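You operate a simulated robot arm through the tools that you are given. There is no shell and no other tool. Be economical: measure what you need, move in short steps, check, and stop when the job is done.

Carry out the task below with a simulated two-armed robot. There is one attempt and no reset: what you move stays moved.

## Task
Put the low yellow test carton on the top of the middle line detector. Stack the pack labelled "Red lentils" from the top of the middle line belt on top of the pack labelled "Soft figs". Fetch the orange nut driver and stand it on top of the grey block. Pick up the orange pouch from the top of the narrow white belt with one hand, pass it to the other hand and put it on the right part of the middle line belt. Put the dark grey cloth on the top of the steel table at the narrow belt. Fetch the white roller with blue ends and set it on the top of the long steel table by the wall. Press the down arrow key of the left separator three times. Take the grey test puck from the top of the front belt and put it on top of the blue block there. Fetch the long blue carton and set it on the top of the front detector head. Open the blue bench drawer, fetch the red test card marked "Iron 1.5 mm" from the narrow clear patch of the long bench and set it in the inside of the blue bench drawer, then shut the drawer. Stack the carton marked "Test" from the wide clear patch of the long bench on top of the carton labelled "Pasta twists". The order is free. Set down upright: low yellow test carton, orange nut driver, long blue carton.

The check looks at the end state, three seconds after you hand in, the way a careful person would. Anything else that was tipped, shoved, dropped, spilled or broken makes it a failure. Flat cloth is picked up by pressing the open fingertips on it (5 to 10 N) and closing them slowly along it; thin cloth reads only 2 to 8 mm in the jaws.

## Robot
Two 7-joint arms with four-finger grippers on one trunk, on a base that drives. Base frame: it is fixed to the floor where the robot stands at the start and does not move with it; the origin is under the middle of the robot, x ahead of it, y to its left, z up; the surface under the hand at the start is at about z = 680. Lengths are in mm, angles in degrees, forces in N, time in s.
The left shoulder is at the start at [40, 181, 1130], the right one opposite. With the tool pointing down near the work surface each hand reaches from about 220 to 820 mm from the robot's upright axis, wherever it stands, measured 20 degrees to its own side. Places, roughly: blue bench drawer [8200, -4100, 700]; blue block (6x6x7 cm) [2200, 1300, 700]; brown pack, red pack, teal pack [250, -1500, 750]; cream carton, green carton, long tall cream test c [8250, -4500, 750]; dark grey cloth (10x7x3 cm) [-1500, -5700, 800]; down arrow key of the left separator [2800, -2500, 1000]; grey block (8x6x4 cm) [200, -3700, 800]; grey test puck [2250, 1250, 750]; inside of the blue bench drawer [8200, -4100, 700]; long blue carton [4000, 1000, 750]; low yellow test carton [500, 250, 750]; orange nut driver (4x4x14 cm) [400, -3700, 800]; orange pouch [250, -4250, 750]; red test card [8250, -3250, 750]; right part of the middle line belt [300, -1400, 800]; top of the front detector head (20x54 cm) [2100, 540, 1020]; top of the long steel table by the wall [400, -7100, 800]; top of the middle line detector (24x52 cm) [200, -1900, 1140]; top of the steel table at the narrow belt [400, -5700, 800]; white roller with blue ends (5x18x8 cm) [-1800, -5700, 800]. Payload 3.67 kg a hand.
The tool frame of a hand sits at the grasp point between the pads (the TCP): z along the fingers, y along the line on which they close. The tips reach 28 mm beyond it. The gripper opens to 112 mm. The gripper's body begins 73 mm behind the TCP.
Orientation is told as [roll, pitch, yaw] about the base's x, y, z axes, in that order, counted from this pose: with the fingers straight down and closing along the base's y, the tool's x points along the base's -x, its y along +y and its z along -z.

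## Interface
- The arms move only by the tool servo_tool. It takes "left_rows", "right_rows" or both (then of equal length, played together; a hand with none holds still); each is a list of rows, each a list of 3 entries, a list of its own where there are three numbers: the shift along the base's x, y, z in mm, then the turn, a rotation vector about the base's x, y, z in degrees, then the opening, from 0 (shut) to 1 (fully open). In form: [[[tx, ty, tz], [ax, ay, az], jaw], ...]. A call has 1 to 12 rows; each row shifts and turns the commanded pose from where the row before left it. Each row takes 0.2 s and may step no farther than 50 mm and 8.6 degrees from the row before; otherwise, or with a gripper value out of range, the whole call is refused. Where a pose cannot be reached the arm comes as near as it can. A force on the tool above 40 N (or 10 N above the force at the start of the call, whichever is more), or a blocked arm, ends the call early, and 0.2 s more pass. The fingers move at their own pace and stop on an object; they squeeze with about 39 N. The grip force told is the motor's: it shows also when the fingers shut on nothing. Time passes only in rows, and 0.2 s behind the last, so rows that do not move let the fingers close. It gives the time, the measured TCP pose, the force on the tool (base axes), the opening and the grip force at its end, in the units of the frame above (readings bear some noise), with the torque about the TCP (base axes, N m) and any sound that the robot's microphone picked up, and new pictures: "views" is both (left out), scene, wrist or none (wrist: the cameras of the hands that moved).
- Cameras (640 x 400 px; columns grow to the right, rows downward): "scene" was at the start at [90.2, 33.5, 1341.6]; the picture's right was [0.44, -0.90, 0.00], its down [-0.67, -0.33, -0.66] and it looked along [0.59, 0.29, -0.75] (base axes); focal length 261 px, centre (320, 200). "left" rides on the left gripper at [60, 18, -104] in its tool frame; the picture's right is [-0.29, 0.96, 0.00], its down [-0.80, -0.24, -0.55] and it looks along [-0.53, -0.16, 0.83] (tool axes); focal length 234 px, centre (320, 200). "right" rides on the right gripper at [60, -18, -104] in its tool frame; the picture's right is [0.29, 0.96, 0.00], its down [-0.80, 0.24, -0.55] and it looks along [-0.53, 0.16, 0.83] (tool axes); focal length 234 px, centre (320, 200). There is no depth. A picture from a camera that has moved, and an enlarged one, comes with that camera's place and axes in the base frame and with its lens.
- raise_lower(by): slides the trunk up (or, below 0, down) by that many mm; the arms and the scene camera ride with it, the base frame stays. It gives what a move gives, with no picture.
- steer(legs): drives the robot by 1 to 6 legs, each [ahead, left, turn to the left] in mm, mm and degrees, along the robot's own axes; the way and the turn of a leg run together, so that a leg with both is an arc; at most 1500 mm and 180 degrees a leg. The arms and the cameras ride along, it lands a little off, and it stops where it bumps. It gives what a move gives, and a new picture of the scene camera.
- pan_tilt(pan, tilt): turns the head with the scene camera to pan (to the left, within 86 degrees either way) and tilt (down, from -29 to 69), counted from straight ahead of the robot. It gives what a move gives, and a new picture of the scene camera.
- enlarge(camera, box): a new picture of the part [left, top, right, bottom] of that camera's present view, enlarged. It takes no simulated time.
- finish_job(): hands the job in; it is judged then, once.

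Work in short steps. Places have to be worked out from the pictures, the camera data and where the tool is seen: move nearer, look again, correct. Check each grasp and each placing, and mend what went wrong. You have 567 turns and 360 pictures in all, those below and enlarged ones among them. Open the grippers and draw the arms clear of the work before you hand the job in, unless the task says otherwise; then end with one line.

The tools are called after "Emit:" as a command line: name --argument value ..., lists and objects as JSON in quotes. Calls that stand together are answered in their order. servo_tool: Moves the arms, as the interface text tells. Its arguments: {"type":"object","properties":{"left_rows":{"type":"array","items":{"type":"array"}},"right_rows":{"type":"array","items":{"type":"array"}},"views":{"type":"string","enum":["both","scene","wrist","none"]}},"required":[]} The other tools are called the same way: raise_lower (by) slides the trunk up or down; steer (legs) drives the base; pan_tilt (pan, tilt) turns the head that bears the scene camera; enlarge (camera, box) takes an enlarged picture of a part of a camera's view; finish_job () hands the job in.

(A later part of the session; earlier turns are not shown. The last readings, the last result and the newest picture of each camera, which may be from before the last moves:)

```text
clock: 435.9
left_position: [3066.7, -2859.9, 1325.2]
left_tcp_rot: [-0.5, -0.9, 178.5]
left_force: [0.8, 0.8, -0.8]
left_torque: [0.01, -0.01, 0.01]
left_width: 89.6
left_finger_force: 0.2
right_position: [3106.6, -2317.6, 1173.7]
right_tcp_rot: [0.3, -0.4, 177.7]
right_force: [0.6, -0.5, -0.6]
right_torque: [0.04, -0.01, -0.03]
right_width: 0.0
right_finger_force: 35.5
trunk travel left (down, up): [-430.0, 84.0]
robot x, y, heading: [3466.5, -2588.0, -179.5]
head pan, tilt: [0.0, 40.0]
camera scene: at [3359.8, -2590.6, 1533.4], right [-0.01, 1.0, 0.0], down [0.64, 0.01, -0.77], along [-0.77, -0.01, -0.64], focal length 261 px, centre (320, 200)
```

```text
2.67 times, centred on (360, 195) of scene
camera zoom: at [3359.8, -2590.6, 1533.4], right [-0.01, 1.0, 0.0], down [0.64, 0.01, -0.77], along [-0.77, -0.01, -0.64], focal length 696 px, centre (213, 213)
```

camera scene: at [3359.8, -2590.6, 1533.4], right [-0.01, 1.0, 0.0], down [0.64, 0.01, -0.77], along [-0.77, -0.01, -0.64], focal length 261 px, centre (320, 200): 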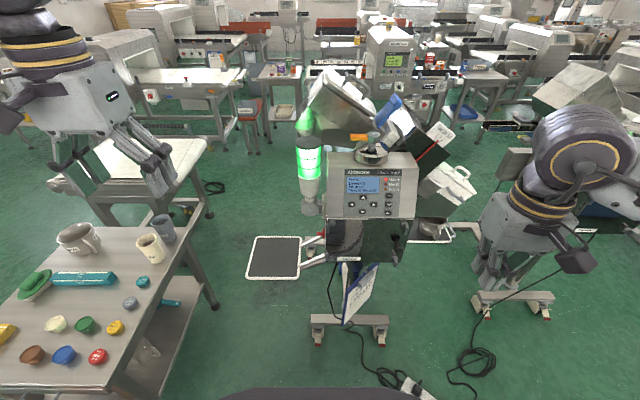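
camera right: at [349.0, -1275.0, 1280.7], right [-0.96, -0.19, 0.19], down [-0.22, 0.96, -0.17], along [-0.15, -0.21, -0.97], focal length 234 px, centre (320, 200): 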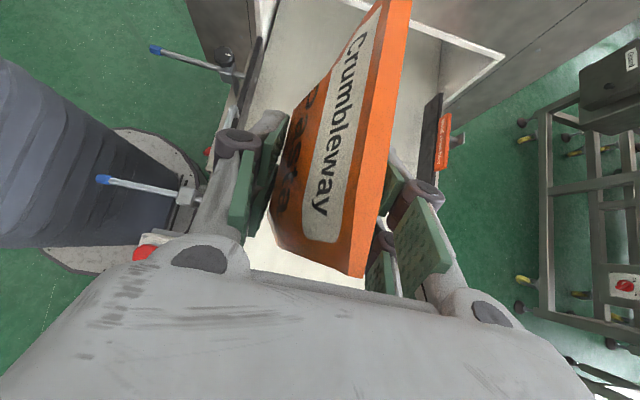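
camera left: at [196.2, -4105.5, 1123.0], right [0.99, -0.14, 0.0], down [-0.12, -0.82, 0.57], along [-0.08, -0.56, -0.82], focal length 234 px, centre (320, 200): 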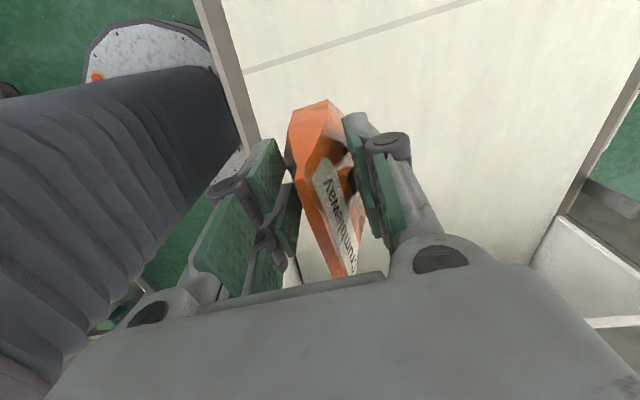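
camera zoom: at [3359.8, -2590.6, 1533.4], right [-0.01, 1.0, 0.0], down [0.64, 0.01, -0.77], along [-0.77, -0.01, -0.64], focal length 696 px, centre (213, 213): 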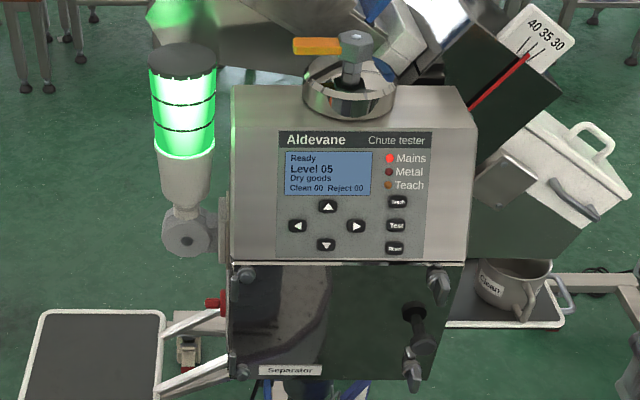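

The down-arrow key is found; its ray gives about [2800, −2476, 1026]. I bring the right hand, fingers shut and pitched 50° forward, to a pre-press spot to triangulate with the wrist camera.

Emit:
servo_tool --right_rows '[[[-22, -22.5, -18], [0, 7.15, 0], 0], [[-22, -22.5, -18], [0, 7.15, 0], 0], [[-22, -22.5, -18], [0, 7.15, 0], 0], [[-22, -22.5, -18], [0, 7.15, 0], 0], [[-22, -22.5, -18], [0, 7.15, 0], 0], [[-22, -22.5, -18], [0, 7.15, 0], 0], [[-22, -22.5, -18], [0, 7.1, 0], 0], [[0, 0, 0], [0, 0, 2.3], 0]]' --views "both"

```text
clock: 437.7
left_position: [3067.6, -2858.7, 1325.7]
left_tcp_rot: [-0.4, -0.7, 178.4]
left_force: [-0.3, 0.6, 0.0]
left_torque: [-0.03, 0.01, 0.0]
left_width: 89.4
left_finger_force: 0.0
right_position: [2952.8, -2473.5, 1045.6]
right_tcp_rot: [3.1, -50.3, 178.6]
right_force: [-1.1, 0.2, -0.5]
right_torque: [-0.01, 0.01, 0.01]
right_width: 0.1
right_finger_force: 35.3
trunk travel left (down, up): [-430.0, 84.0]
robot x, y, heading: [3463.5, -2586.0, -179.6]
head pan, tilt: [0.0, 40.0]
camera scene: at [3360.8, -2589.2, 1533.5], right [-0.01, 1.0, 0.0], down [0.64, 0.01, -0.77], along [-0.77, -0.01, -0.64], focal length 261 px, centre (320, 200)
camera right: at [3070.3, -2453.0, 1065.4], right [0.2, -0.96, -0.19], down [-0.08, -0.21, 0.98], along [-0.98, -0.18, -0.12], focal length 234 px, centre (320, 200)
```

scene: 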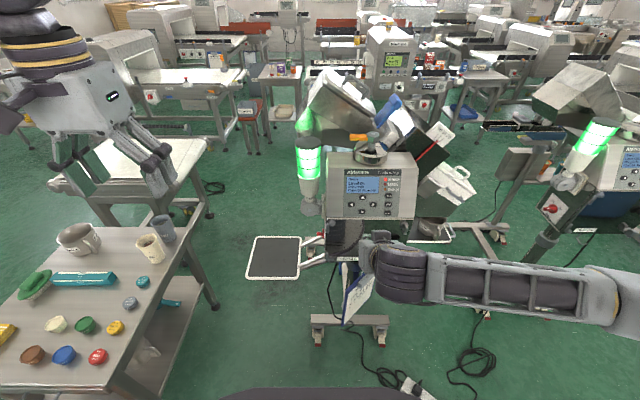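
right: 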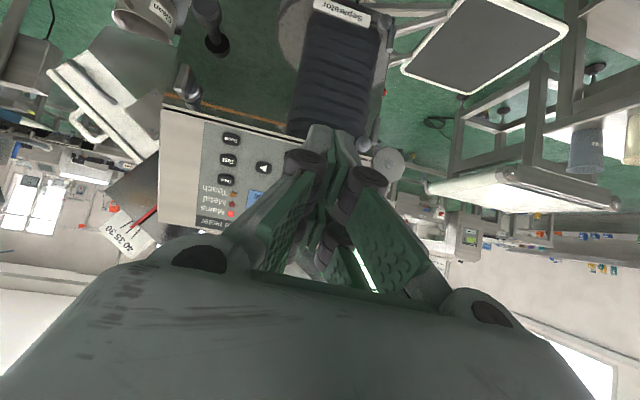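

Triangulated: panel tilted back 18°, right arrow at [2737, −2428, 997], so the down key is near [2741, −2462, 972]. I move to 40 mm in front of it.

Emit:
servo_tool --right_rows '[[[-35.5, 2.9, -14], [0, 0, 0], 0], [[-35.5, 2.9, -14], [0, 0, 0], 0], [[-35.5, 2.9, -14], [0, 0, 0], 0], [[-35.5, 2.8, -14], [0, 0, 0], 0], [[0, 0, 0], [0, 0, 0], 0]]' --views "wrist"

Emit:
enlarge --camera "scene" --box '[310, 140, 430, 240]'

```text
clock: 438.9
left_position: [3068.7, -2857.8, 1326.3]
left_tcp_rot: [-0.5, -0.7, 178.5]
left_force: [0.7, 0.4, 0.0]
left_torque: [0.03, -0.01, 0.02]
left_width: 89.8
left_finger_force: 0.1
right_position: [2810.4, -2463.2, 990.5]
right_tcp_rot: [3.2, -50.3, 178.7]
right_force: [0.6, -0.7, 0.0]
right_torque: [0.02, -0.01, -0.02]
right_width: 0.0
right_finger_force: 35.5
trunk travel left (down, up): [-430.0, 84.0]
robot x, y, heading: [3466.3, -2585.9, -179.5]
head pan, tilt: [0.0, 40.0]
camera right: at [2929.1, -2441.5, 1009.7], right [0.2, -0.96, -0.19], down [-0.08, -0.21, 0.98], along [-0.98, -0.18, -0.12], focal length 234 px, centre (320, 200)
```

right: 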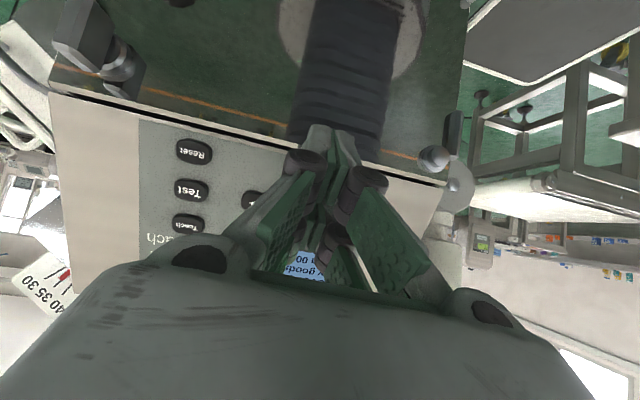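

```text
4.00 times, centred on (370, 190) of scene
camera zoom: at [3361.1, -2589.5, 1533.5], right [-0.01, 1.0, 0.0], down [0.64, 0.01, -0.77], along [-0.77, -0.01, -0.64], focal length 1045 px, centre (120, 240)
```

zoom: 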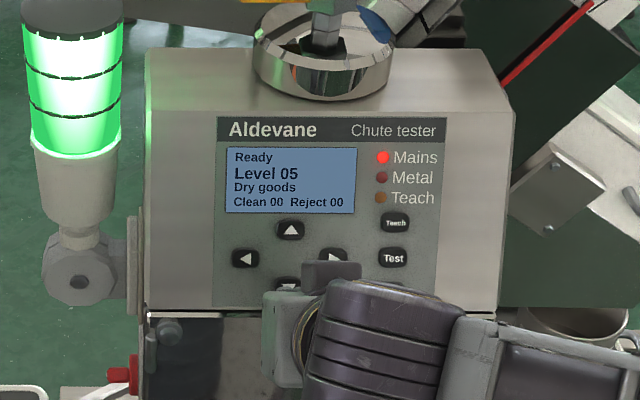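

Geometry checks out with the visible keys. I advance along the panel normal with small steps toward contact.

Emit:
servo_tool --right_rows '[[[-19, 0, -6.2], [0, 0, 0], 0], [[-9.5, 0, -3.1], [0, 0, 0], 0], [[-3.8, 0, -1.2], [0, 0, 0], 0], [[-2.9, 0, -0.9], [0, 0, 0], 0], [[0, 0, 0], [0, 0, 0], 0]]' --views "none"

```text
clock: 439.7
left_position: [3074.3, -2855.7, 1326.6]
left_tcp_rot: [-0.4, -1.0, 178.3]
left_force: [0.1, 0.2, -0.4]
left_torque: [-0.02, 0.01, 0.0]
left_width: 89.5
left_finger_force: 0.1
right_position: [2789.0, -2462.6, 981.5]
right_tcp_rot: [3.3, -50.3, 178.6]
right_force: [28.8, 5.5, 17.1]
right_torque: [0.13, 0.66, -0.24]
right_width: 6.0
right_finger_force: 35.2
trunk travel left (down, up): [-430.0, 84.0]
robot x, y, heading: [3469.0, -2586.2, -179.6]
head pan, tilt: [0.0, 40.0]
heard: click
stopped in row 3 (right hand): the force on the tool passed its limit at 51 N (the readings are from after the stop); the commanded pose is now the measured one
```

A click was heard, but contact came early and hard. I back off 25 mm and check the display.

Emit:
servo_tool --right_rows '[[[19, 0, 6.2], [0, 0, 0], 0], [[9.5, 0, 3.1], [0, 0, 0], 0], [[0, 0, 0], [0, 0, 0], 0]]' --views "none"

Emit:
enlarge --camera "scene" --box '[310, 140, 430, 240]'

```text
clock: 440.5
left_position: [3068.2, -2857.3, 1324.0]
left_tcp_rot: [-0.4, -0.8, 178.5]
left_force: [0.2, -0.1, -0.1]
left_torque: [0.0, -0.03, -0.01]
left_width: 89.6
left_finger_force: 0.1
right_position: [2812.0, -2464.5, 986.5]
right_tcp_rot: [3.1, -49.8, 178.7]
right_force: [-0.1, -0.1, -0.7]
right_torque: [-0.04, 0.02, 0.04]
right_width: 0.0
right_finger_force: 35.8
trunk travel left (down, up): [-430.0, 84.0]
robot x, y, heading: [3465.1, -2586.0, -179.7]
head pan, tilt: [0.0, 40.0]
```

```text
4.00 times, centred on (370, 190) of scene
camera zoom: at [3360.5, -2589.8, 1533.4], right [-0.01, 1.0, 0.0], down [0.64, 0.01, -0.77], along [-0.77, -0.01, -0.64], focal length 1045 px, centre (120, 240)
```

zoom: 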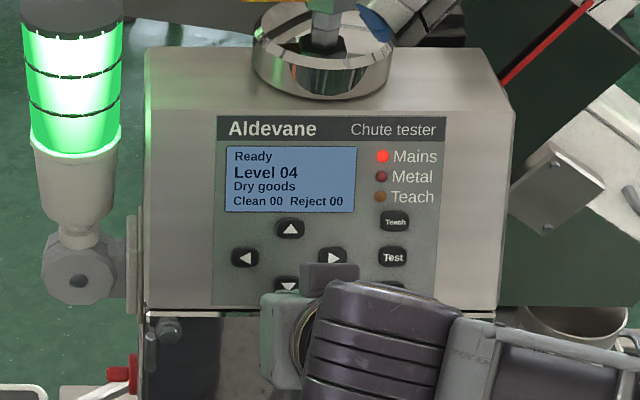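

Level went 05 → 04: the key works. Second press, more gently.

Emit:
servo_tool --right_rows '[[[-14, 0, -4.6], [0, 0, 0], 0], [[-3, 0, -1], [0, 0, 0], 0], [[-2, 0, -0.7], [0, 0, 0], 0], [[-2, 0, -0.7], [0, 0, 0], 0]]' --views "none"

```text
clock: 441.5
left_position: [3068.7, -2857.9, 1325.1]
left_tcp_rot: [-0.4, -0.7, 178.6]
left_force: [-0.2, 0.1, -0.5]
left_torque: [-0.03, -0.01, -0.02]
left_width: 89.8
left_finger_force: 0.0
right_position: [2791.6, -2462.6, 981.2]
right_tcp_rot: [3.2, -49.8, 178.7]
right_force: [4.8, 0.9, 0.8]
right_torque: [-0.04, 0.04, -0.03]
right_width: 5.9
right_finger_force: 35.9
trunk travel left (down, up): [-430.0, 84.0]
robot x, y, heading: [3466.3, -2588.6, -179.7]
head pan, tilt: [0.0, 40.0]
heard: click
```

Click heard with only 5 N. I back off and check the display.

Emit:
servo_tool --right_rows '[[[15, 0, 5], [0, 0, 0], 0], [[5, 0, 1.6], [0, 0, 0], 0], [[0, 0, 0], [0, 0, 0], 0]]' --views "none"

Emit:
enlarge --camera "scene" --box '[310, 140, 430, 240]'

```text
clock: 442.3
left_position: [3067.2, -2858.9, 1324.3]
left_tcp_rot: [-0.4, -0.8, 178.5]
left_force: [-1.1, 0.0, -0.5]
left_torque: [0.0, 0.0, -0.03]
left_width: 89.6
left_finger_force: 0.0
right_position: [2811.5, -2462.9, 987.1]
right_tcp_rot: [3.3, -49.9, 178.7]
right_force: [0.0, -0.6, -0.2]
right_torque: [-0.02, -0.03, 0.01]
right_width: 0.0
right_finger_force: 36.4
trunk travel left (down, up): [-430.0, 84.0]
robot x, y, heading: [3467.2, -2589.4, -179.5]
head pan, tilt: [0.0, 40.0]
```

```text
4.00 times, centred on (370, 190) of scene
camera zoom: at [3360.6, -2589.7, 1533.4], right [-0.01, 1.0, 0.0], down [0.64, 0.0, -0.77], along [-0.77, -0.01, -0.64], focal length 1045 px, centre (120, 240)
```

zoom: 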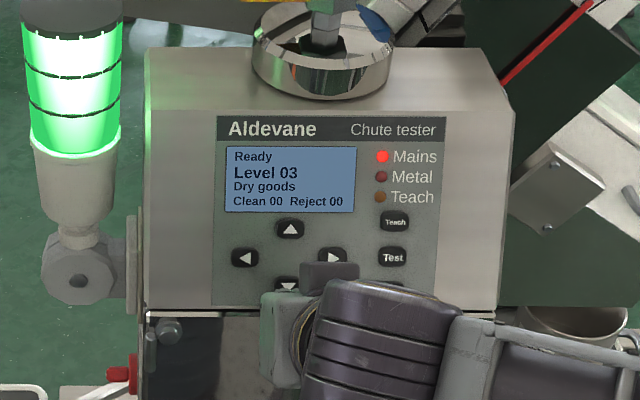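

Level 03. Third press.

Emit:
servo_tool --right_rows '[[[-14, 0, -4.6], [0, 0, 0], 0], [[-3, 0, -1], [0, 0, 0], 0], [[-2, 0, -0.7], [0, 0, 0], 0], [[-1.5, 0, -0.5], [0, 0, 0], 0], [[0, 0, 0], [0, 0, 0], 0]]' --views "none"

Emit:
servo_tool --right_rows '[[[20, 0, 6], [0, 0, 0], 0], [[40, 0, 10], [0, 0, 0], 0], [[40, 10, 20], [0, 0, 0], 0], [[0, 0, 0], [0, 0, 0], 0]]' --views "none"

Emit:
enlarge --camera "scene" --box '[310, 140, 430, 240]'

```text
clock: 443.5
left_position: [3071.1, -2857.3, 1325.6]
left_tcp_rot: [-0.4, -0.9, 178.5]
left_force: [-0.2, -0.4, 0.2]
left_torque: [-0.03, -0.04, 0.01]
left_width: 89.7
left_finger_force: 0.1
right_position: [2790.8, -2464.4, 982.2]
right_tcp_rot: [3.2, -50.0, 178.7]
right_force: [6.8, 0.6, 1.0]
right_torque: [-0.01, 0.09, -0.02]
right_width: 6.1
right_finger_force: 36.1
trunk travel left (down, up): [-430.0, 84.0]
robot x, y, heading: [3469.8, -2586.6, -179.7]
head pan, tilt: [0.0, 40.0]
heard: click
```

```text
clock: 444.5
left_position: [3067.1, -2857.4, 1325.3]
left_tcp_rot: [-0.5, -0.7, 178.5]
left_force: [0.4, 0.5, 0.0]
left_torque: [-0.01, 0.0, -0.01]
left_width: 89.4
left_finger_force: 0.2
right_position: [2890.0, -2452.8, 1016.7]
right_tcp_rot: [3.0, -50.0, 178.6]
right_force: [-0.2, 0.3, -0.2]
right_torque: [-0.03, 0.01, -0.02]
right_width: 0.0
right_finger_force: 35.4
trunk travel left (down, up): [-430.0, 84.0]
robot x, y, heading: [3464.2, -2588.3, -179.6]
head pan, tilt: [0.0, 40.0]
```

```text
4.00 times, centred on (370, 190) of scene
camera zoom: at [3360.0, -2590.0, 1533.3], right [-0.01, 1.0, 0.0], down [0.64, 0.01, -0.77], along [-0.77, -0.01, -0.64], focal length 1045 px, centre (120, 240)
```

zoom: 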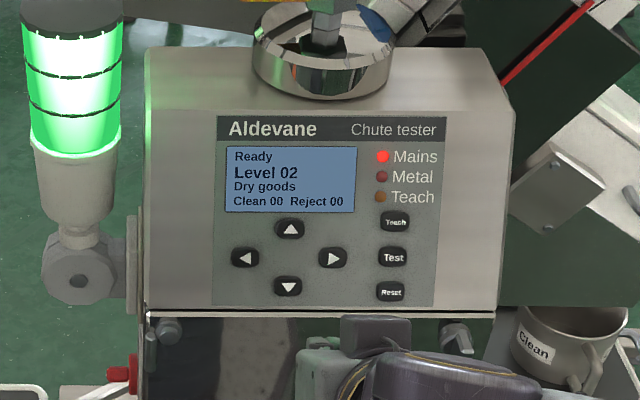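

Level 02 — three presses done. I level the right hand, back off, and turn toward +x to look for the way to the long bench.

Emit:
servo_tool --right_rows '[[[30, 0, 25], [0, -8.3, 0], 0.5], [[30, 0, 25], [0, -8.3, 0], 0.9], [[30, 0, 25], [0, -8.3, 0], 0.9], [[30, 0, 25], [0, -8.3, 0], 0.9], [[30, 0, 20], [0, -8.3, 0], 0.9], [[20, 0, 20], [0, -8.3, 0], 0.9], [[0, 0, 0], [0, 0, 0], 0.9]]' --views "none"

Emit:
steer --legs '[[-450, 0, 0], [0, 0, 90], [0, 0, 90]]'

Emit:
pan_tilt --pan -15 --tilt 18

```text
clock: 446.1
left_position: [3067.4, -2858.5, 1326.0]
left_tcp_rot: [-0.4, -0.7, 178.5]
left_force: [0.4, -0.2, 0.1]
left_torque: [0.01, 0.0, 0.0]
left_width: 89.4
left_finger_force: 0.1
right_position: [3061.0, -2453.2, 1157.0]
right_tcp_rot: [2.2, -0.1, 179.0]
right_force: [0.8, -0.2, -0.2]
right_torque: [0.01, 0.0, 0.02]
right_width: 100.7
right_finger_force: 0.1
trunk travel left (down, up): [-430.0, 84.0]
robot x, y, heading: [3464.0, -2587.1, -179.8]
head pan, tilt: [0.0, 40.0]
```

```text
clock: 457.4
left_position: [4310.1, -2305.5, 1325.4]
left_tcp_rot: [-0.5, -0.8, -0.3]
left_force: [0.0, 0.5, 0.0]
left_torque: [0.03, -0.01, 0.01]
left_width: 89.4
left_finger_force: 0.1
right_position: [4326.5, -2708.5, 1155.6]
right_tcp_rot: [2.1, -0.1, 0.4]
right_force: [-0.5, 0.0, -0.3]
right_torque: [-0.01, -0.01, -0.01]
right_width: 101.0
right_finger_force: 0.1
trunk travel left (down, up): [-430.0, 84.0]
robot x, y, heading: [3916.8, -2585.3, 1.7]
head pan, tilt: [0.0, 40.0]
camera scene: at [4022.4, -2582.1, 1533.4], right [0.03, -1.0, 0.0], down [-0.64, -0.02, -0.77], along [0.77, 0.02, -0.64], focal length 261 px, centre (320, 200)
```

scene: 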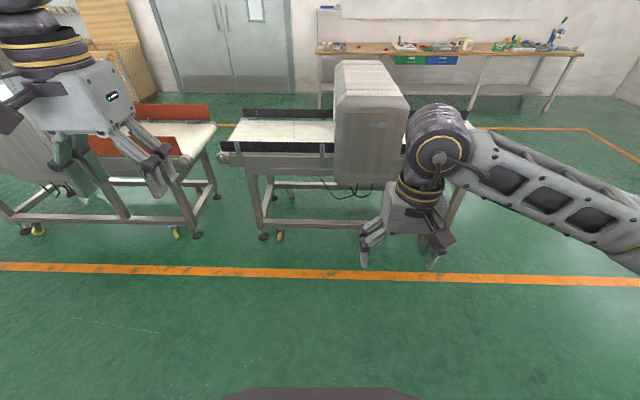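

```text
clock: 458.2
left_position: [4310.8, -2304.7, 1325.6]
left_tcp_rot: [-0.4, -0.8, -0.3]
left_force: [-0.6, -1.1, 0.4]
left_torque: [0.02, 0.0, -0.01]
left_width: 89.4
left_finger_force: 0.1
right_position: [4327.6, -2708.4, 1156.6]
right_tcp_rot: [2.2, -0.3, 0.4]
right_force: [0.7, 0.7, 0.3]
right_torque: [0.0, -0.02, 0.0]
right_width: 101.2
right_finger_force: 0.1
trunk travel left (down, up): [-430.0, 84.0]
robot x, y, heading: [3917.8, -2582.4, 1.8]
head pan, tilt: [-15.0, 18.0]
camera scene: at [4028.2, -2605.9, 1568.0], right [-0.23, -0.97, 0.0], down [-0.3, 0.07, -0.95], along [0.93, -0.22, -0.31], focal length 261 px, centre (320, 200)
```

scene: 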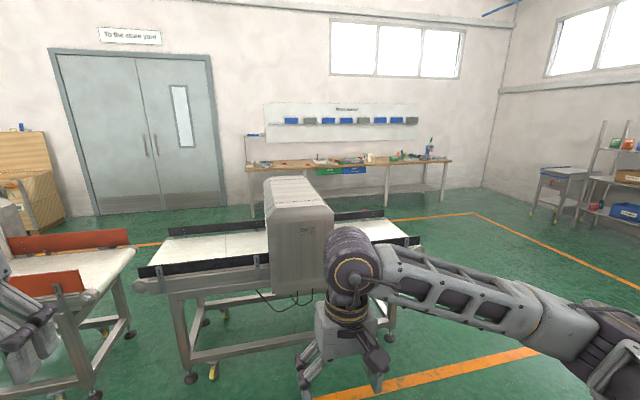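

A conveyor blocks the direct way; I go south of it along y≈−4140 and then ahead to the bench.

Emit:
steer --legs '[[0, -800, -1.8], [0, -760, 0], [1450, 0, 0], [1450, 0, 0], [480, 0, 0]]'

Emit:
pan_tilt --pan 0 --tilt 35

```text
clock: 483.0
left_position: [7712.2, -3874.2, 1326.3]
left_tcp_rot: [-0.3, -0.7, -1.8]
left_force: [-0.4, 0.1, 1.0]
left_torque: [-0.03, -0.03, -0.03]
left_width: 89.7
left_finger_force: 0.0
right_position: [7717.0, -4278.2, 1156.2]
right_tcp_rot: [2.2, -0.2, -1.1]
right_force: [-0.3, 0.5, 0.2]
right_torque: [0.02, 0.0, -0.02]
right_width: 100.7
right_finger_force: 0.0
trunk travel left (down, up): [-430.0, 84.0]
robot x, y, heading: [7318.0, -4143.8, 0.1]
head pan, tilt: [-15.0, 18.0]
camera scene: at [7422.0, -4167.2, 1568.2], right [-0.26, -0.97, 0.0], down [-0.3, 0.08, -0.95], along [0.92, -0.24, -0.31], focal length 261 px, centre (320, 200)
```

scene: 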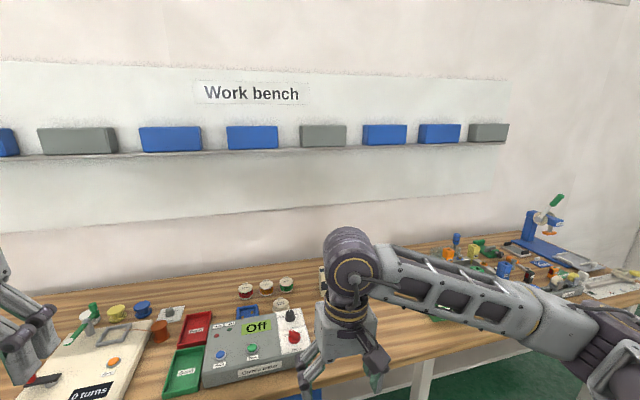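

```text
clock: 483.8
left_position: [7712.5, -3873.5, 1325.0]
left_tcp_rot: [-0.3, -0.8, -1.8]
left_force: [0.7, -0.6, -0.4]
left_torque: [0.01, 0.02, 0.0]
left_width: 89.6
left_finger_force: 0.0
right_position: [7719.0, -4278.7, 1155.6]
right_tcp_rot: [2.3, -0.2, -1.1]
right_force: [0.1, 0.0, 0.4]
right_torque: [0.0, 0.0, 0.02]
right_width: 100.6
right_finger_force: 0.1
trunk travel left (down, up): [-430.0, 84.0]
robot x, y, heading: [7314.6, -4143.0, 0.1]
head pan, tilt: [0.0, 35.0]
camera scene: at [7421.2, -4143.2, 1541.0], right [0.0, -1.0, 0.0], down [-0.57, 0.0, -0.82], along [0.82, 0.0, -0.57], focal length 261 px, centre (320, 200)
```

scene: 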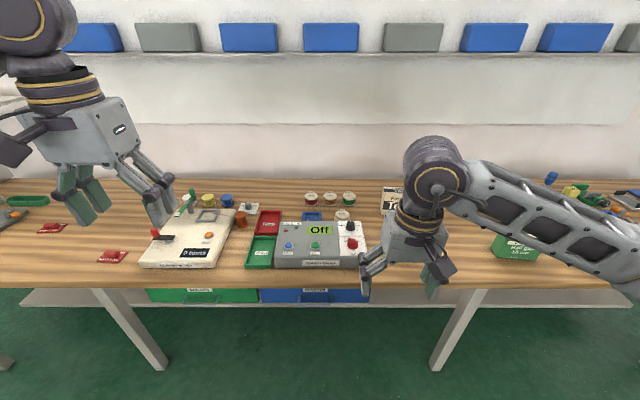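

I look closer at the cards, the drawer fronts, and the cartons on the right.

Emit:
enlarge --camera "scene" --box '[0, 190, 200, 310]'

Emit:
enlarge --camera "scene" --box '[140, 260, 400, 330]'

Emit:
pan_tilt --pan -40 --tilt 35

```text
3.20 times, centred on (100, 250) of scene
camera zoom: at [7421.2, -4143.2, 1541.0], right [0.0, -1.0, 0.0], down [-0.57, 0.0, -0.82], along [0.82, 0.0, -0.57], focal length 836 px, centre (1024, 40)
```

zoom: 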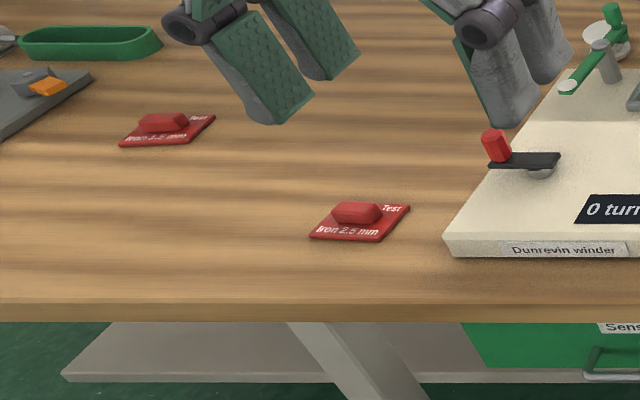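

```text
2.46 times, centred on (270, 295) of scene
camera zoom: at [7421.2, -4143.2, 1541.0], right [0.0, -1.0, 0.0], down [-0.57, 0.0, -0.82], along [0.82, 0.0, -0.57], focal length 643 px, centre (443, -34)
```

zoom: 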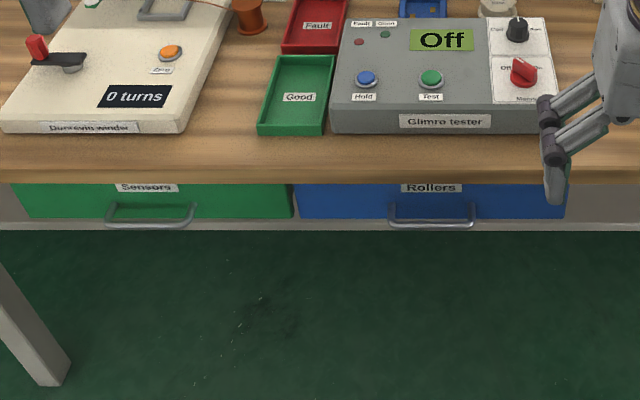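

```text
clock: 484.9
left_position: [7713.1, -3873.1, 1325.8]
left_tcp_rot: [-0.4, -0.8, -1.8]
left_force: [1.2, -0.1, -0.4]
left_torque: [-0.02, -0.01, -0.01]
left_width: 89.8
left_finger_force: 0.0
right_position: [7719.0, -4278.8, 1155.6]
right_tcp_rot: [2.2, -0.1, -1.1]
right_force: [-0.2, -0.4, 0.4]
right_torque: [-0.02, -0.02, -0.01]
right_width: 101.0
right_finger_force: 0.1
trunk travel left (down, up): [-430.0, 84.0]
robot x, y, heading: [7312.8, -4140.9, -0.0]
head pan, tilt: [-40.0, 35.0]
camera scene: at [7400.5, -4199.6, 1541.0], right [-0.64, -0.77, 0.0], down [-0.44, 0.37, -0.82], along [0.63, -0.52, -0.57], focal length 261 px, centre (320, 200)
```

scene: 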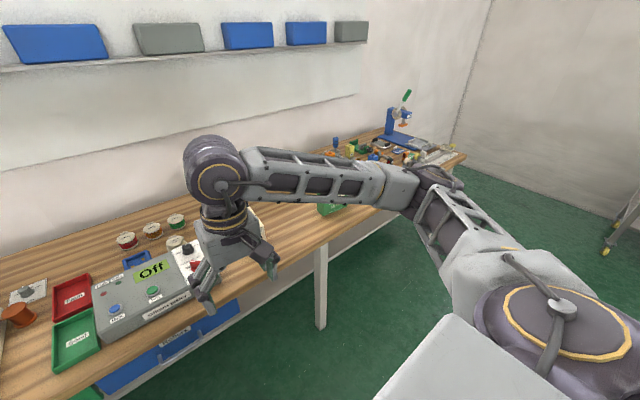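

Blue drawer "Rollers" is seen with its bow handle near [7990, −4124, 700]. I back 100 mm, lower the trunk, and turn the right hand to point forward with the fingers closing vertically.

Emit:
steer --legs '[[-100, 0, 0]]'

Emit:
raise_lower --by -180

Emit:
servo_tool --right_rows '[[[13, 14, -15], [0, 0, -8.1], 0.9], [[13, 14, -15], [0, 0, -8.1], 0.9], [[13, 14, -15], [0, 0, -8.1], 0.9], [[13, 14, -15], [0, 0, -8.1], 0.9], [[13, 14, -15], [0, 0, -8.1], 0.9], [[13, 14, -15], [0, 0, -8.1], 0.9], [[13, 14, -15], [0, 0, -8.1], 0.9], [[13, 14, -15], [0, 0, -8.1], 0.9], [[13, 14, -15], [0, 0, -8.1], 0.9], [[13, 14, -15], [0, 0, -8.1], 0.9], [[13, 14, -15], [0, 0, -8.1], 0.9]]' --views "none"

```text
clock: 486.0
left_position: [7613.1, -3873.9, 1324.6]
left_tcp_rot: [-0.4, -0.8, -1.9]
left_force: [0.7, -0.2, 0.4]
left_torque: [-0.03, 0.03, 0.02]
left_width: 89.6
left_finger_force: 0.2
right_position: [7618.0, -4278.3, 1156.1]
right_tcp_rot: [2.2, -0.1, -1.2]
right_force: [-0.1, 0.3, 0.5]
right_torque: [0.0, -0.01, -0.05]
right_width: 100.7
right_finger_force: 0.1
trunk travel left (down, up): [-430.0, 84.0]
robot x, y, heading: [7208.9, -4145.1, 0.1]
head pan, tilt: [-40.0, 35.0]
camera scene: at [7300.9, -4200.0, 1540.9], right [-0.64, -0.77, 0.0], down [-0.44, 0.37, -0.82], along [0.63, -0.53, -0.57], focal length 261 px, centre (320, 200)
```

scene: 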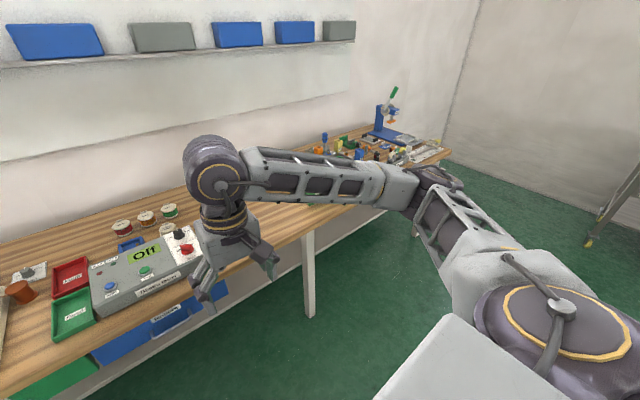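

```text
clock: 488.0
left_position: [7613.3, -3874.7, 1144.7]
left_tcp_rot: [-0.4, -0.8, -1.9]
left_force: [0.9, 0.6, -0.2]
left_torque: [0.02, 0.02, -0.02]
left_width: 89.8
left_finger_force: 0.0
right_position: [7617.8, -4277.8, 976.6]
right_tcp_rot: [2.2, -0.2, -1.2]
right_force: [-0.3, 0.5, -1.1]
right_torque: [0.01, 0.01, -0.03]
right_width: 100.7
right_finger_force: 0.0
trunk travel left (down, up): [-250.0, 264.0]
robot x, y, heading: [7210.0, -4143.1, 0.0]
head pan, tilt: [-40.0, 35.0]
```

```text
clock: 490.4
left_position: [7613.8, -3873.2, 1144.7]
left_tcp_rot: [-0.5, -0.7, -1.9]
left_force: [0.5, -0.1, -0.2]
left_torque: [-0.01, 0.02, 0.03]
left_width: 89.6
left_finger_force: 0.1
right_position: [7762.4, -4124.0, 811.0]
right_tcp_rot: [2.1, -0.2, -90.4]
right_force: [-0.2, -0.1, 0.4]
right_torque: [-0.02, 0.05, 0.01]
right_width: 100.7
right_finger_force: 0.1
trunk travel left (down, up): [-250.0, 264.0]
robot x, y, heading: [7212.5, -4138.1, 0.2]
head pan, tilt: [-40.0, 35.0]
```

Now pitch the hand to point forward (about −y), while moving ahead and down.

Emit:
servo_tool --right_rows '[[[6, 0, -8], [0, -8.1, 0], 0.9], [[6, 0, -8], [0, -8.1, 0], 0.9], [[6, 0, -8], [0, -8.1, 0], 0.9], [[6, 0, -8], [0, -8.1, 0], 0.9], [[6, 0, -8], [0, -8.1, 0], 0.9], [[6, 0, -8], [0, -8.1, 0], 0.9], [[6, 0, -8], [0, -8.1, 0], 0.9], [[6, 0, -8], [0, -8.1, 0], 0.9], [[6, 0, -8], [0, -8.1, 0], 0.9], [[6, 0, -8], [0, -8.1, 0], 0.9], [[6, 0, -8], [0, -8.1, 0], 0.9], [[0, 0, 0], [0, 0, 0], 0.9]]' --views "wrist"

Emit:
pan_tilt --pan 0 --tilt 42

```text
clock: 493.0
left_position: [7612.0, -3874.7, 1146.7]
left_tcp_rot: [-0.4, -0.9, -1.9]
left_force: [0.6, 0.0, 0.6]
left_torque: [0.0, -0.02, 0.01]
left_width: 89.7
left_finger_force: 0.0
right_position: [7810.2, -4068.6, 786.6]
right_tcp_rot: [90.1, 0.3, -91.6]
right_force: [0.7, 0.1, 0.3]
right_torque: [-0.01, -0.02, 0.01]
right_width: 100.7
right_finger_force: 0.0
right hand out of reach, approached as far as the arm can: row 10, 11
trunk travel left (down, up): [-250.0, 264.0]
robot x, y, heading: [7211.5, -4145.2, 0.2]
head pan, tilt: [-40.0, 35.0]
camera right: at [7707.2, -4005.5, 768.4], right [0.01, 0.28, 0.96], down [-0.58, -0.78, 0.23], along [0.82, -0.55, 0.16], focal length 234 px, centre (320, 200)
```

right: 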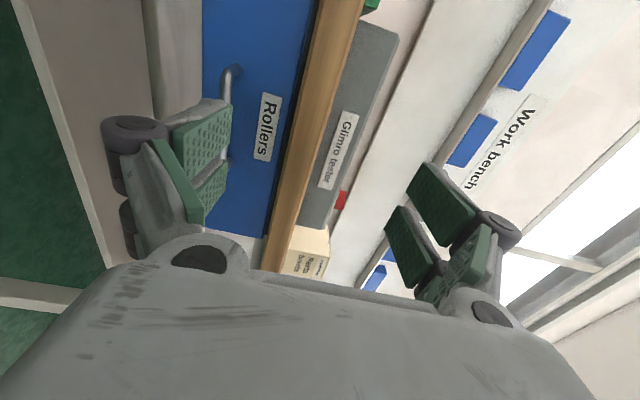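

```text
clock: 494.1
left_position: [7613.0, -3874.2, 1146.0]
left_tcp_rot: [-0.4, -0.8, -1.9]
left_force: [-0.3, 0.4, 0.2]
left_torque: [0.03, -0.01, 0.01]
left_width: 89.7
left_finger_force: 0.0
right_position: [7809.6, -4068.5, 786.3]
right_tcp_rot: [90.2, 0.4, -91.5]
right_force: [-0.2, 1.0, -0.1]
right_torque: [-0.01, 0.03, 0.02]
right_width: 100.9
right_finger_force: 0.1
trunk travel left (down, up): [-250.0, 264.0]
robot x, y, heading: [7213.7, -4142.5, 0.0]
head pan, tilt: [0.0, 42.0]
camera scene: at [7315.9, -4143.3, 1350.8], right [0.0, -1.0, 0.0], down [-0.67, 0.0, -0.74], along [0.74, 0.0, -0.67], focal length 261 px, centre (320, 200)
```

scene: 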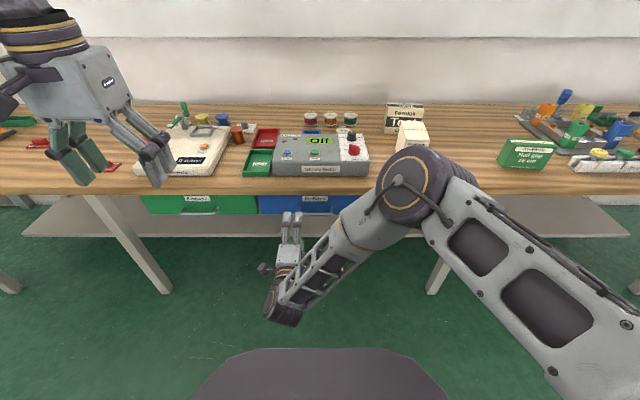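

Triangulated: handle bar at about [8002, −4124, 682]. I move the hand in front of it with the jaw half open.

Emit:
servo_tool --right_rows '[[[20, -14, -26], [0, 0, 0], 0.55], [[20, -14, -26], [0, 0, 0], 0.55], [[20, -14, -26], [0, 0, 0], 0.55], [[20, -14, -26], [0, 0, 1.5], 0.55], [[0, 0, 0], [0, 0, 0], 0.55]]' --views "both"

```text
clock: 495.3
left_position: [7613.3, -3874.4, 1144.9]
left_tcp_rot: [-0.4, -0.8, -1.9]
left_force: [-0.5, -0.7, 0.0]
left_torque: [-0.03, -0.01, 0.0]
left_width: 89.5
left_finger_force: 0.0
right_position: [7852.4, -4041.2, 794.7]
right_tcp_rot: [90.1, 0.3, -89.9]
right_force: [-0.1, 0.3, -0.2]
right_torque: [0.0, 0.04, 0.03]
right_width: 61.4
right_finger_force: 0.1
right hand out of reach, approached as far as the arm can: row 1, 2, 3, 4
trunk travel left (down, up): [-250.0, 264.0]
robot x, y, heading: [7214.6, -4144.6, -0.0]
head pan, tilt: [0.0, 42.0]
camera scene: at [7315.9, -4143.4, 1350.8], right [0.0, -1.0, 0.0], down [-0.67, 0.0, -0.74], along [0.74, 0.0, -0.67], focal length 261 px, centre (320, 200)
camera right: at [7747.1, -3981.1, 777.9], right [0.0, 0.28, 0.96], down [-0.55, -0.8, 0.24], along [0.83, -0.53, 0.16], focal length 234 px, centre (320, 200)
```

scene: 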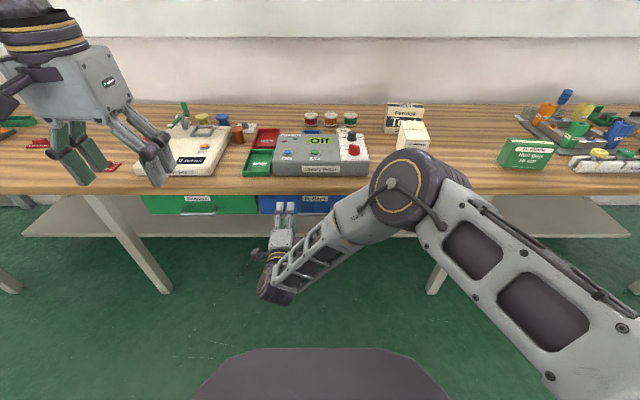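
right: 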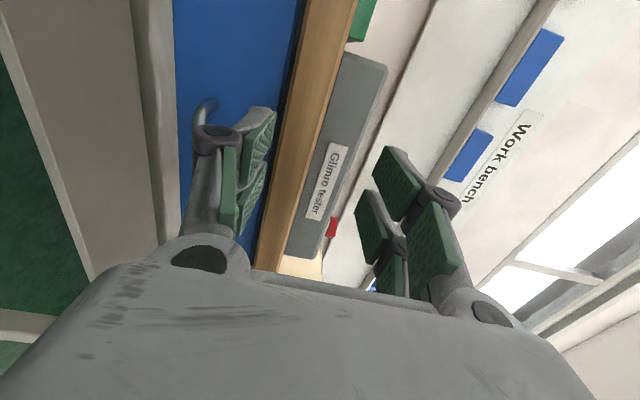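

The arm can't go lower in this posture, so I lower the trunk by 112 mm and use the base to align: slide right 84 mm.

Emit:
raise_lower --by -112

Emit:
steer --legs '[[0, -84, 0]]'

Emit:
servo_tool --right_rows '[[[0, 0, 0], [0, 0, 0], 0.55]]' --views "wrist"

```text
clock: 496.7
left_position: [7612.4, -3873.6, 1032.3]
left_tcp_rot: [-0.5, -0.8, -1.9]
left_force: [-0.4, 0.3, 0.5]
left_torque: [0.01, -0.01, 0.0]
left_width: 89.6
left_finger_force: 0.1
right_position: [7851.4, -4041.5, 683.9]
right_tcp_rot: [90.1, 0.3, -89.8]
right_force: [0.4, -0.7, 0.1]
right_torque: [-0.01, -0.02, -0.02]
right_width: 61.5
right_finger_force: 0.0
trunk travel left (down, up): [-138.0, 376.0]
robot x, y, heading: [7209.3, -4143.4, 0.2]
head pan, tilt: [0.0, 42.0]
```

```text
clock: 497.8
left_position: [7613.1, -3959.7, 1033.6]
left_tcp_rot: [-0.4, -0.8, -1.8]
left_force: [0.4, -1.2, -0.1]
left_torque: [0.07, 0.05, -0.03]
left_width: 89.6
left_finger_force: 0.0
right_position: [7851.4, -4125.2, 683.3]
right_tcp_rot: [90.3, 0.3, -89.9]
right_force: [-0.1, -1.0, 0.7]
right_torque: [0.02, 0.03, -0.01]
right_width: 61.4
right_finger_force: 0.1
trunk travel left (down, up): [-138.0, 376.0]
robot x, y, heading: [7213.8, -4224.3, 0.0]
head pan, tilt: [0.0, 42.0]
camera scene: at [7316.1, -4228.4, 1238.5], right [0.0, -1.0, 0.0], down [-0.67, 0.0, -0.74], along [0.74, 0.0, -0.67], focal length 261 px, centre (320, 200)
```

scene: 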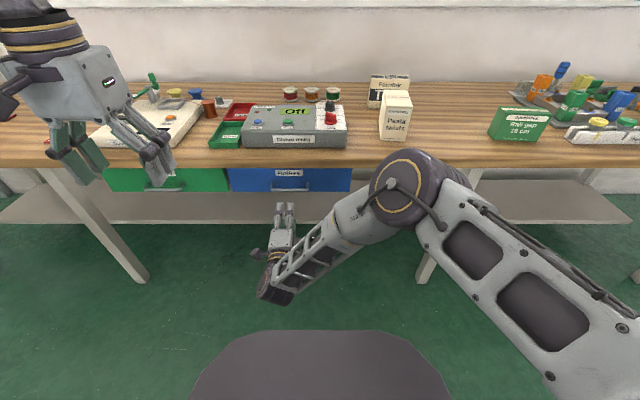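

```text
clock: 498.2
left_position: [7612.8, -3956.9, 1033.6]
left_tcp_rot: [-0.4, -0.8, -1.8]
left_force: [0.4, 0.2, 0.1]
left_torque: [-0.02, 0.0, -0.03]
left_width: 89.5
left_finger_force: 0.0
right_position: [7851.8, -4124.4, 683.3]
right_tcp_rot: [90.1, 0.3, -89.9]
right_force: [-0.6, 0.5, 0.5]
right_torque: [0.01, -0.02, 0.01]
right_width: 61.6
right_finger_force: 0.0
trunk travel left (down, up): [-138.0, 376.0]
robot x, y, heading: [7213.1, -4224.8, -0.1]
head pan, tilt: [0.0, 42.0]
camera right: at [7747.1, -4064.1, 665.6], right [0.0, 0.28, 0.96], down [-0.55, -0.8, 0.24], along [0.83, -0.53, 0.16], focal length 234 px, centre (320, 200)
```

right: 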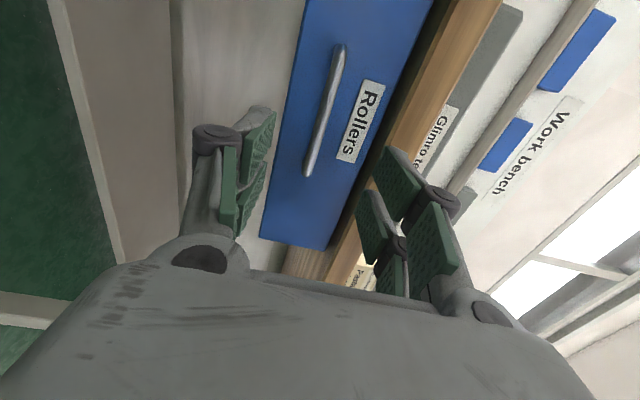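

The handle lies right between the fingers in height. I drive 125 mm ahead and check.

Emit:
steer --legs '[[125, 0, 0]]'

Emit:
servo_tool --right_rows '[[[0, 0, 2], [0, 0, 0], 0.55]]' --views "wrist"

```text
clock: 499.5
left_position: [7739.9, -3957.1, 1033.3]
left_tcp_rot: [-0.4, -0.7, -1.8]
left_force: [1.3, -0.7, -0.1]
left_torque: [-0.02, 0.09, 0.01]
left_width: 89.5
left_finger_force: 0.1
right_position: [7978.1, -4123.9, 682.4]
right_tcp_rot: [90.0, 0.2, -90.1]
right_force: [-0.3, -0.1, -0.3]
right_torque: [0.0, 0.0, 0.0]
right_width: 61.8
right_finger_force: 0.0
trunk travel left (down, up): [-138.0, 376.0]
robot x, y, heading: [7333.8, -4222.9, 0.2]
head pan, tilt: [0.0, 42.0]
camera scene: at [7442.3, -4226.5, 1238.3], right [0.0, -1.0, 0.0], down [-0.67, 0.0, -0.74], along [0.74, 0.0, -0.67], focal length 261 px, centre (320, 200)
```

scene: 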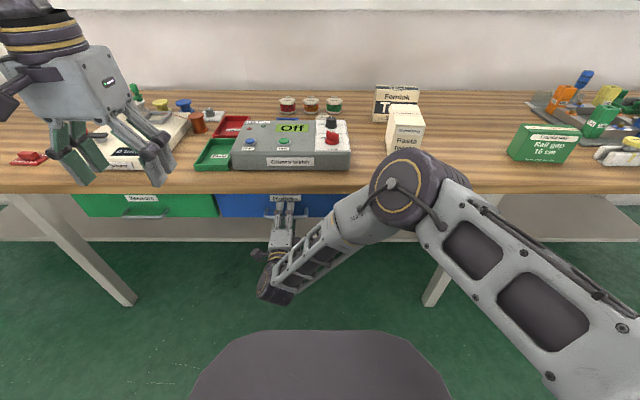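

```text
clock: 499.9
left_position: [7736.9, -3957.8, 1033.4]
left_tcp_rot: [-0.4, -0.9, -2.0]
left_force: [-0.2, 0.4, -0.5]
left_torque: [0.0, 0.01, 0.01]
left_width: 89.6
left_finger_force: 0.1
right_position: [7976.7, -4124.7, 684.8]
right_tcp_rot: [90.1, 0.4, -89.9]
right_force: [0.4, -0.7, 0.6]
right_torque: [-0.01, -0.03, 0.0]
right_width: 61.8
right_finger_force: 0.1
trunk travel left (down, up): [-138.0, 376.0]
robot x, y, heading: [7335.9, -4228.3, 0.0]
head pan, tilt: [0.0, 42.0]
camera right: at [7871.5, -4064.3, 667.8], right [0.0, 0.28, 0.96], down [-0.55, -0.8, 0.24], along [0.83, -0.53, 0.16], focal length 234 px, centre (320, 200)
```

right: 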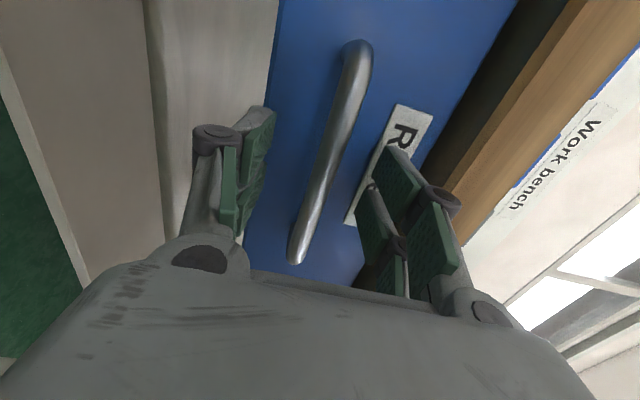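

The bar is between the fingers. I close on it.

Emit:
servo_tool --right_rows '[[[0, 0, 0], [0, 0, 0], 0.3], [[0, 0, 0], [0, 0, 0], 0.1], [[0, 0, 0], [0, 0, 0], 0], [[0, 0, 0], [0, 0, 0], 0]]' --views "wrist"

```text
clock: 500.9
left_position: [7737.9, -3957.2, 1032.8]
left_tcp_rot: [-0.4, -0.8, -2.0]
left_force: [0.0, -1.2, 0.4]
left_torque: [-0.01, 0.0, -0.02]
left_width: 89.7
left_finger_force: 0.1
right_position: [7976.4, -4124.5, 684.3]
right_tcp_rot: [90.0, 0.2, -90.0]
right_force: [-0.7, -0.3, -5.1]
right_torque: [-0.81, 0.0, 0.23]
right_width: 10.9
right_finger_force: 45.0
trunk travel left (down, up): [-138.0, 376.0]
robot x, y, heading: [7338.7, -4227.0, 0.2]
head pan, tilt: [0.0, 42.0]
camera right: at [7871.8, -4064.5, 667.0], right [0.0, 0.28, 0.96], down [-0.55, -0.8, 0.24], along [0.83, -0.53, 0.16], focal length 234 px, centre (320, 200)
```

right: 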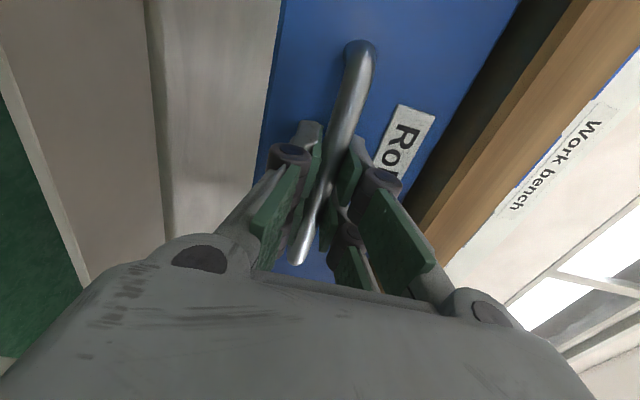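

Gripped at 10.9 mm. I pull the drawer by driving back 220 mm.

Emit:
steer --legs '[[-120, 0, 0], [-110, 0, 0]]'

```text
clock: 503.0
left_position: [7508.2, -3958.3, 1033.8]
left_tcp_rot: [-0.5, -0.8, -1.9]
left_force: [-1.1, -1.6, 0.6]
left_torque: [-0.02, -0.03, -0.02]
left_width: 89.7
left_finger_force: 0.0
right_position: [7746.7, -4124.5, 684.6]
right_tcp_rot: [90.0, 0.2, -90.0]
right_force: [-0.3, -1.4, -14.9]
right_torque: [-0.78, -0.07, 0.17]
right_width: 10.5
right_finger_force: 45.0
trunk travel left (down, up): [-138.0, 376.0]
robot x, y, heading: [7108.8, -4221.5, 0.1]
head pan, tilt: [0.0, 42.0]
camera scene: at [7211.0, -4226.6, 1238.5], right [0.0, -1.0, 0.0], down [-0.67, 0.0, -0.74], along [0.74, 0.0, -0.67], focal length 261 px, centre (320, 200)
```

scene: 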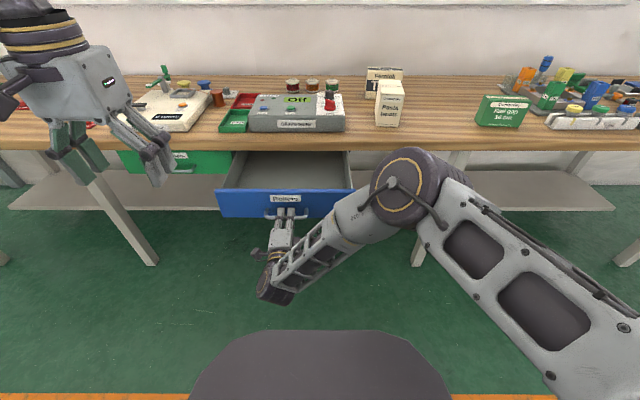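

The drawer is open about 230 mm and empty inside. I release the handle and back off.

Emit:
servo_tool --right_rows '[[[0, 0, 0], [0, 0, 0], 0.3], [[0, 0, 0], [0, 0, 0], 0.5], [[0, 0, 0], [0, 0, 0], 0.55]]' --views "none"

Emit:
steer --legs '[[-130, 0, 0]]'

Emit:
raise_lower --by 112

```text
clock: 503.8
left_position: [7508.6, -3957.0, 1033.2]
left_tcp_rot: [-0.5, -0.8, -1.9]
left_force: [0.7, 0.4, -0.6]
left_torque: [0.0, 0.04, 0.04]
left_width: 89.6
left_finger_force: 0.0
right_position: [7746.9, -4125.0, 684.7]
right_tcp_rot: [90.0, 0.2, -89.9]
right_force: [0.3, 1.1, -0.6]
right_torque: [0.0, 0.0, -0.01]
right_width: 61.5
right_finger_force: 0.0
trunk travel left (down, up): [-138.0, 376.0]
robot x, y, heading: [7110.8, -4225.7, 0.2]
head pan, tilt: [0.0, 42.0]
```

```text
clock: 505.1
left_position: [7376.7, -3957.5, 1034.1]
left_tcp_rot: [-0.5, -0.9, -1.8]
left_force: [-0.8, 0.3, 0.8]
left_torque: [0.0, -0.07, 0.0]
left_width: 89.5
left_finger_force: 0.1
right_position: [7616.9, -4124.6, 685.9]
right_tcp_rot: [90.0, 0.3, -89.9]
right_force: [-0.3, 1.1, 1.2]
right_torque: [0.0, 0.05, 0.0]
right_width: 61.8
right_finger_force: 0.0
trunk travel left (down, up): [-138.0, 376.0]
robot x, y, heading: [6979.7, -4225.6, 0.3]
head pan, tilt: [0.0, 42.0]
camera scene: at [7080.8, -4227.2, 1238.7], right [0.0, -1.0, 0.0], down [-0.67, 0.0, -0.74], along [0.74, 0.0, -0.67], focal length 261 px, centre (320, 200)
```

scene: 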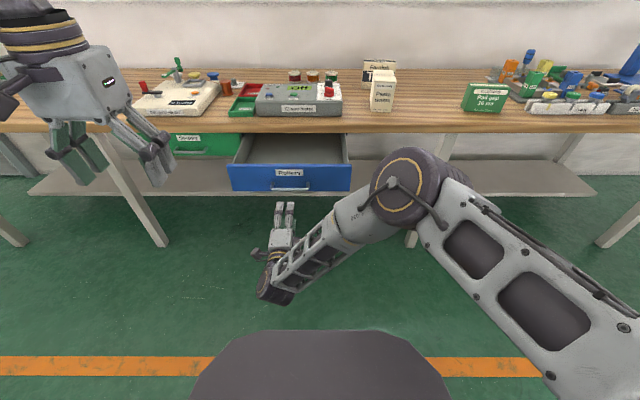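

```text
clock: 506.5
left_position: [7378.8, -3959.0, 1144.8]
left_tcp_rot: [-0.3, -0.8, -1.8]
left_force: [0.3, -0.2, -0.4]
left_torque: [0.03, 0.01, 0.01]
left_width: 89.5
left_finger_force: 0.1
right_position: [7617.1, -4125.4, 797.4]
right_tcp_rot: [89.8, 0.2, -89.9]
right_force: [-0.5, -1.2, 0.0]
right_torque: [0.0, 0.02, 0.01]
right_width: 61.6
right_finger_force: 0.1
trunk travel left (down, up): [-250.0, 264.0]
robot x, y, heading: [6979.4, -4228.4, 0.1]
head pan, tilt: [0.0, 42.0]
```

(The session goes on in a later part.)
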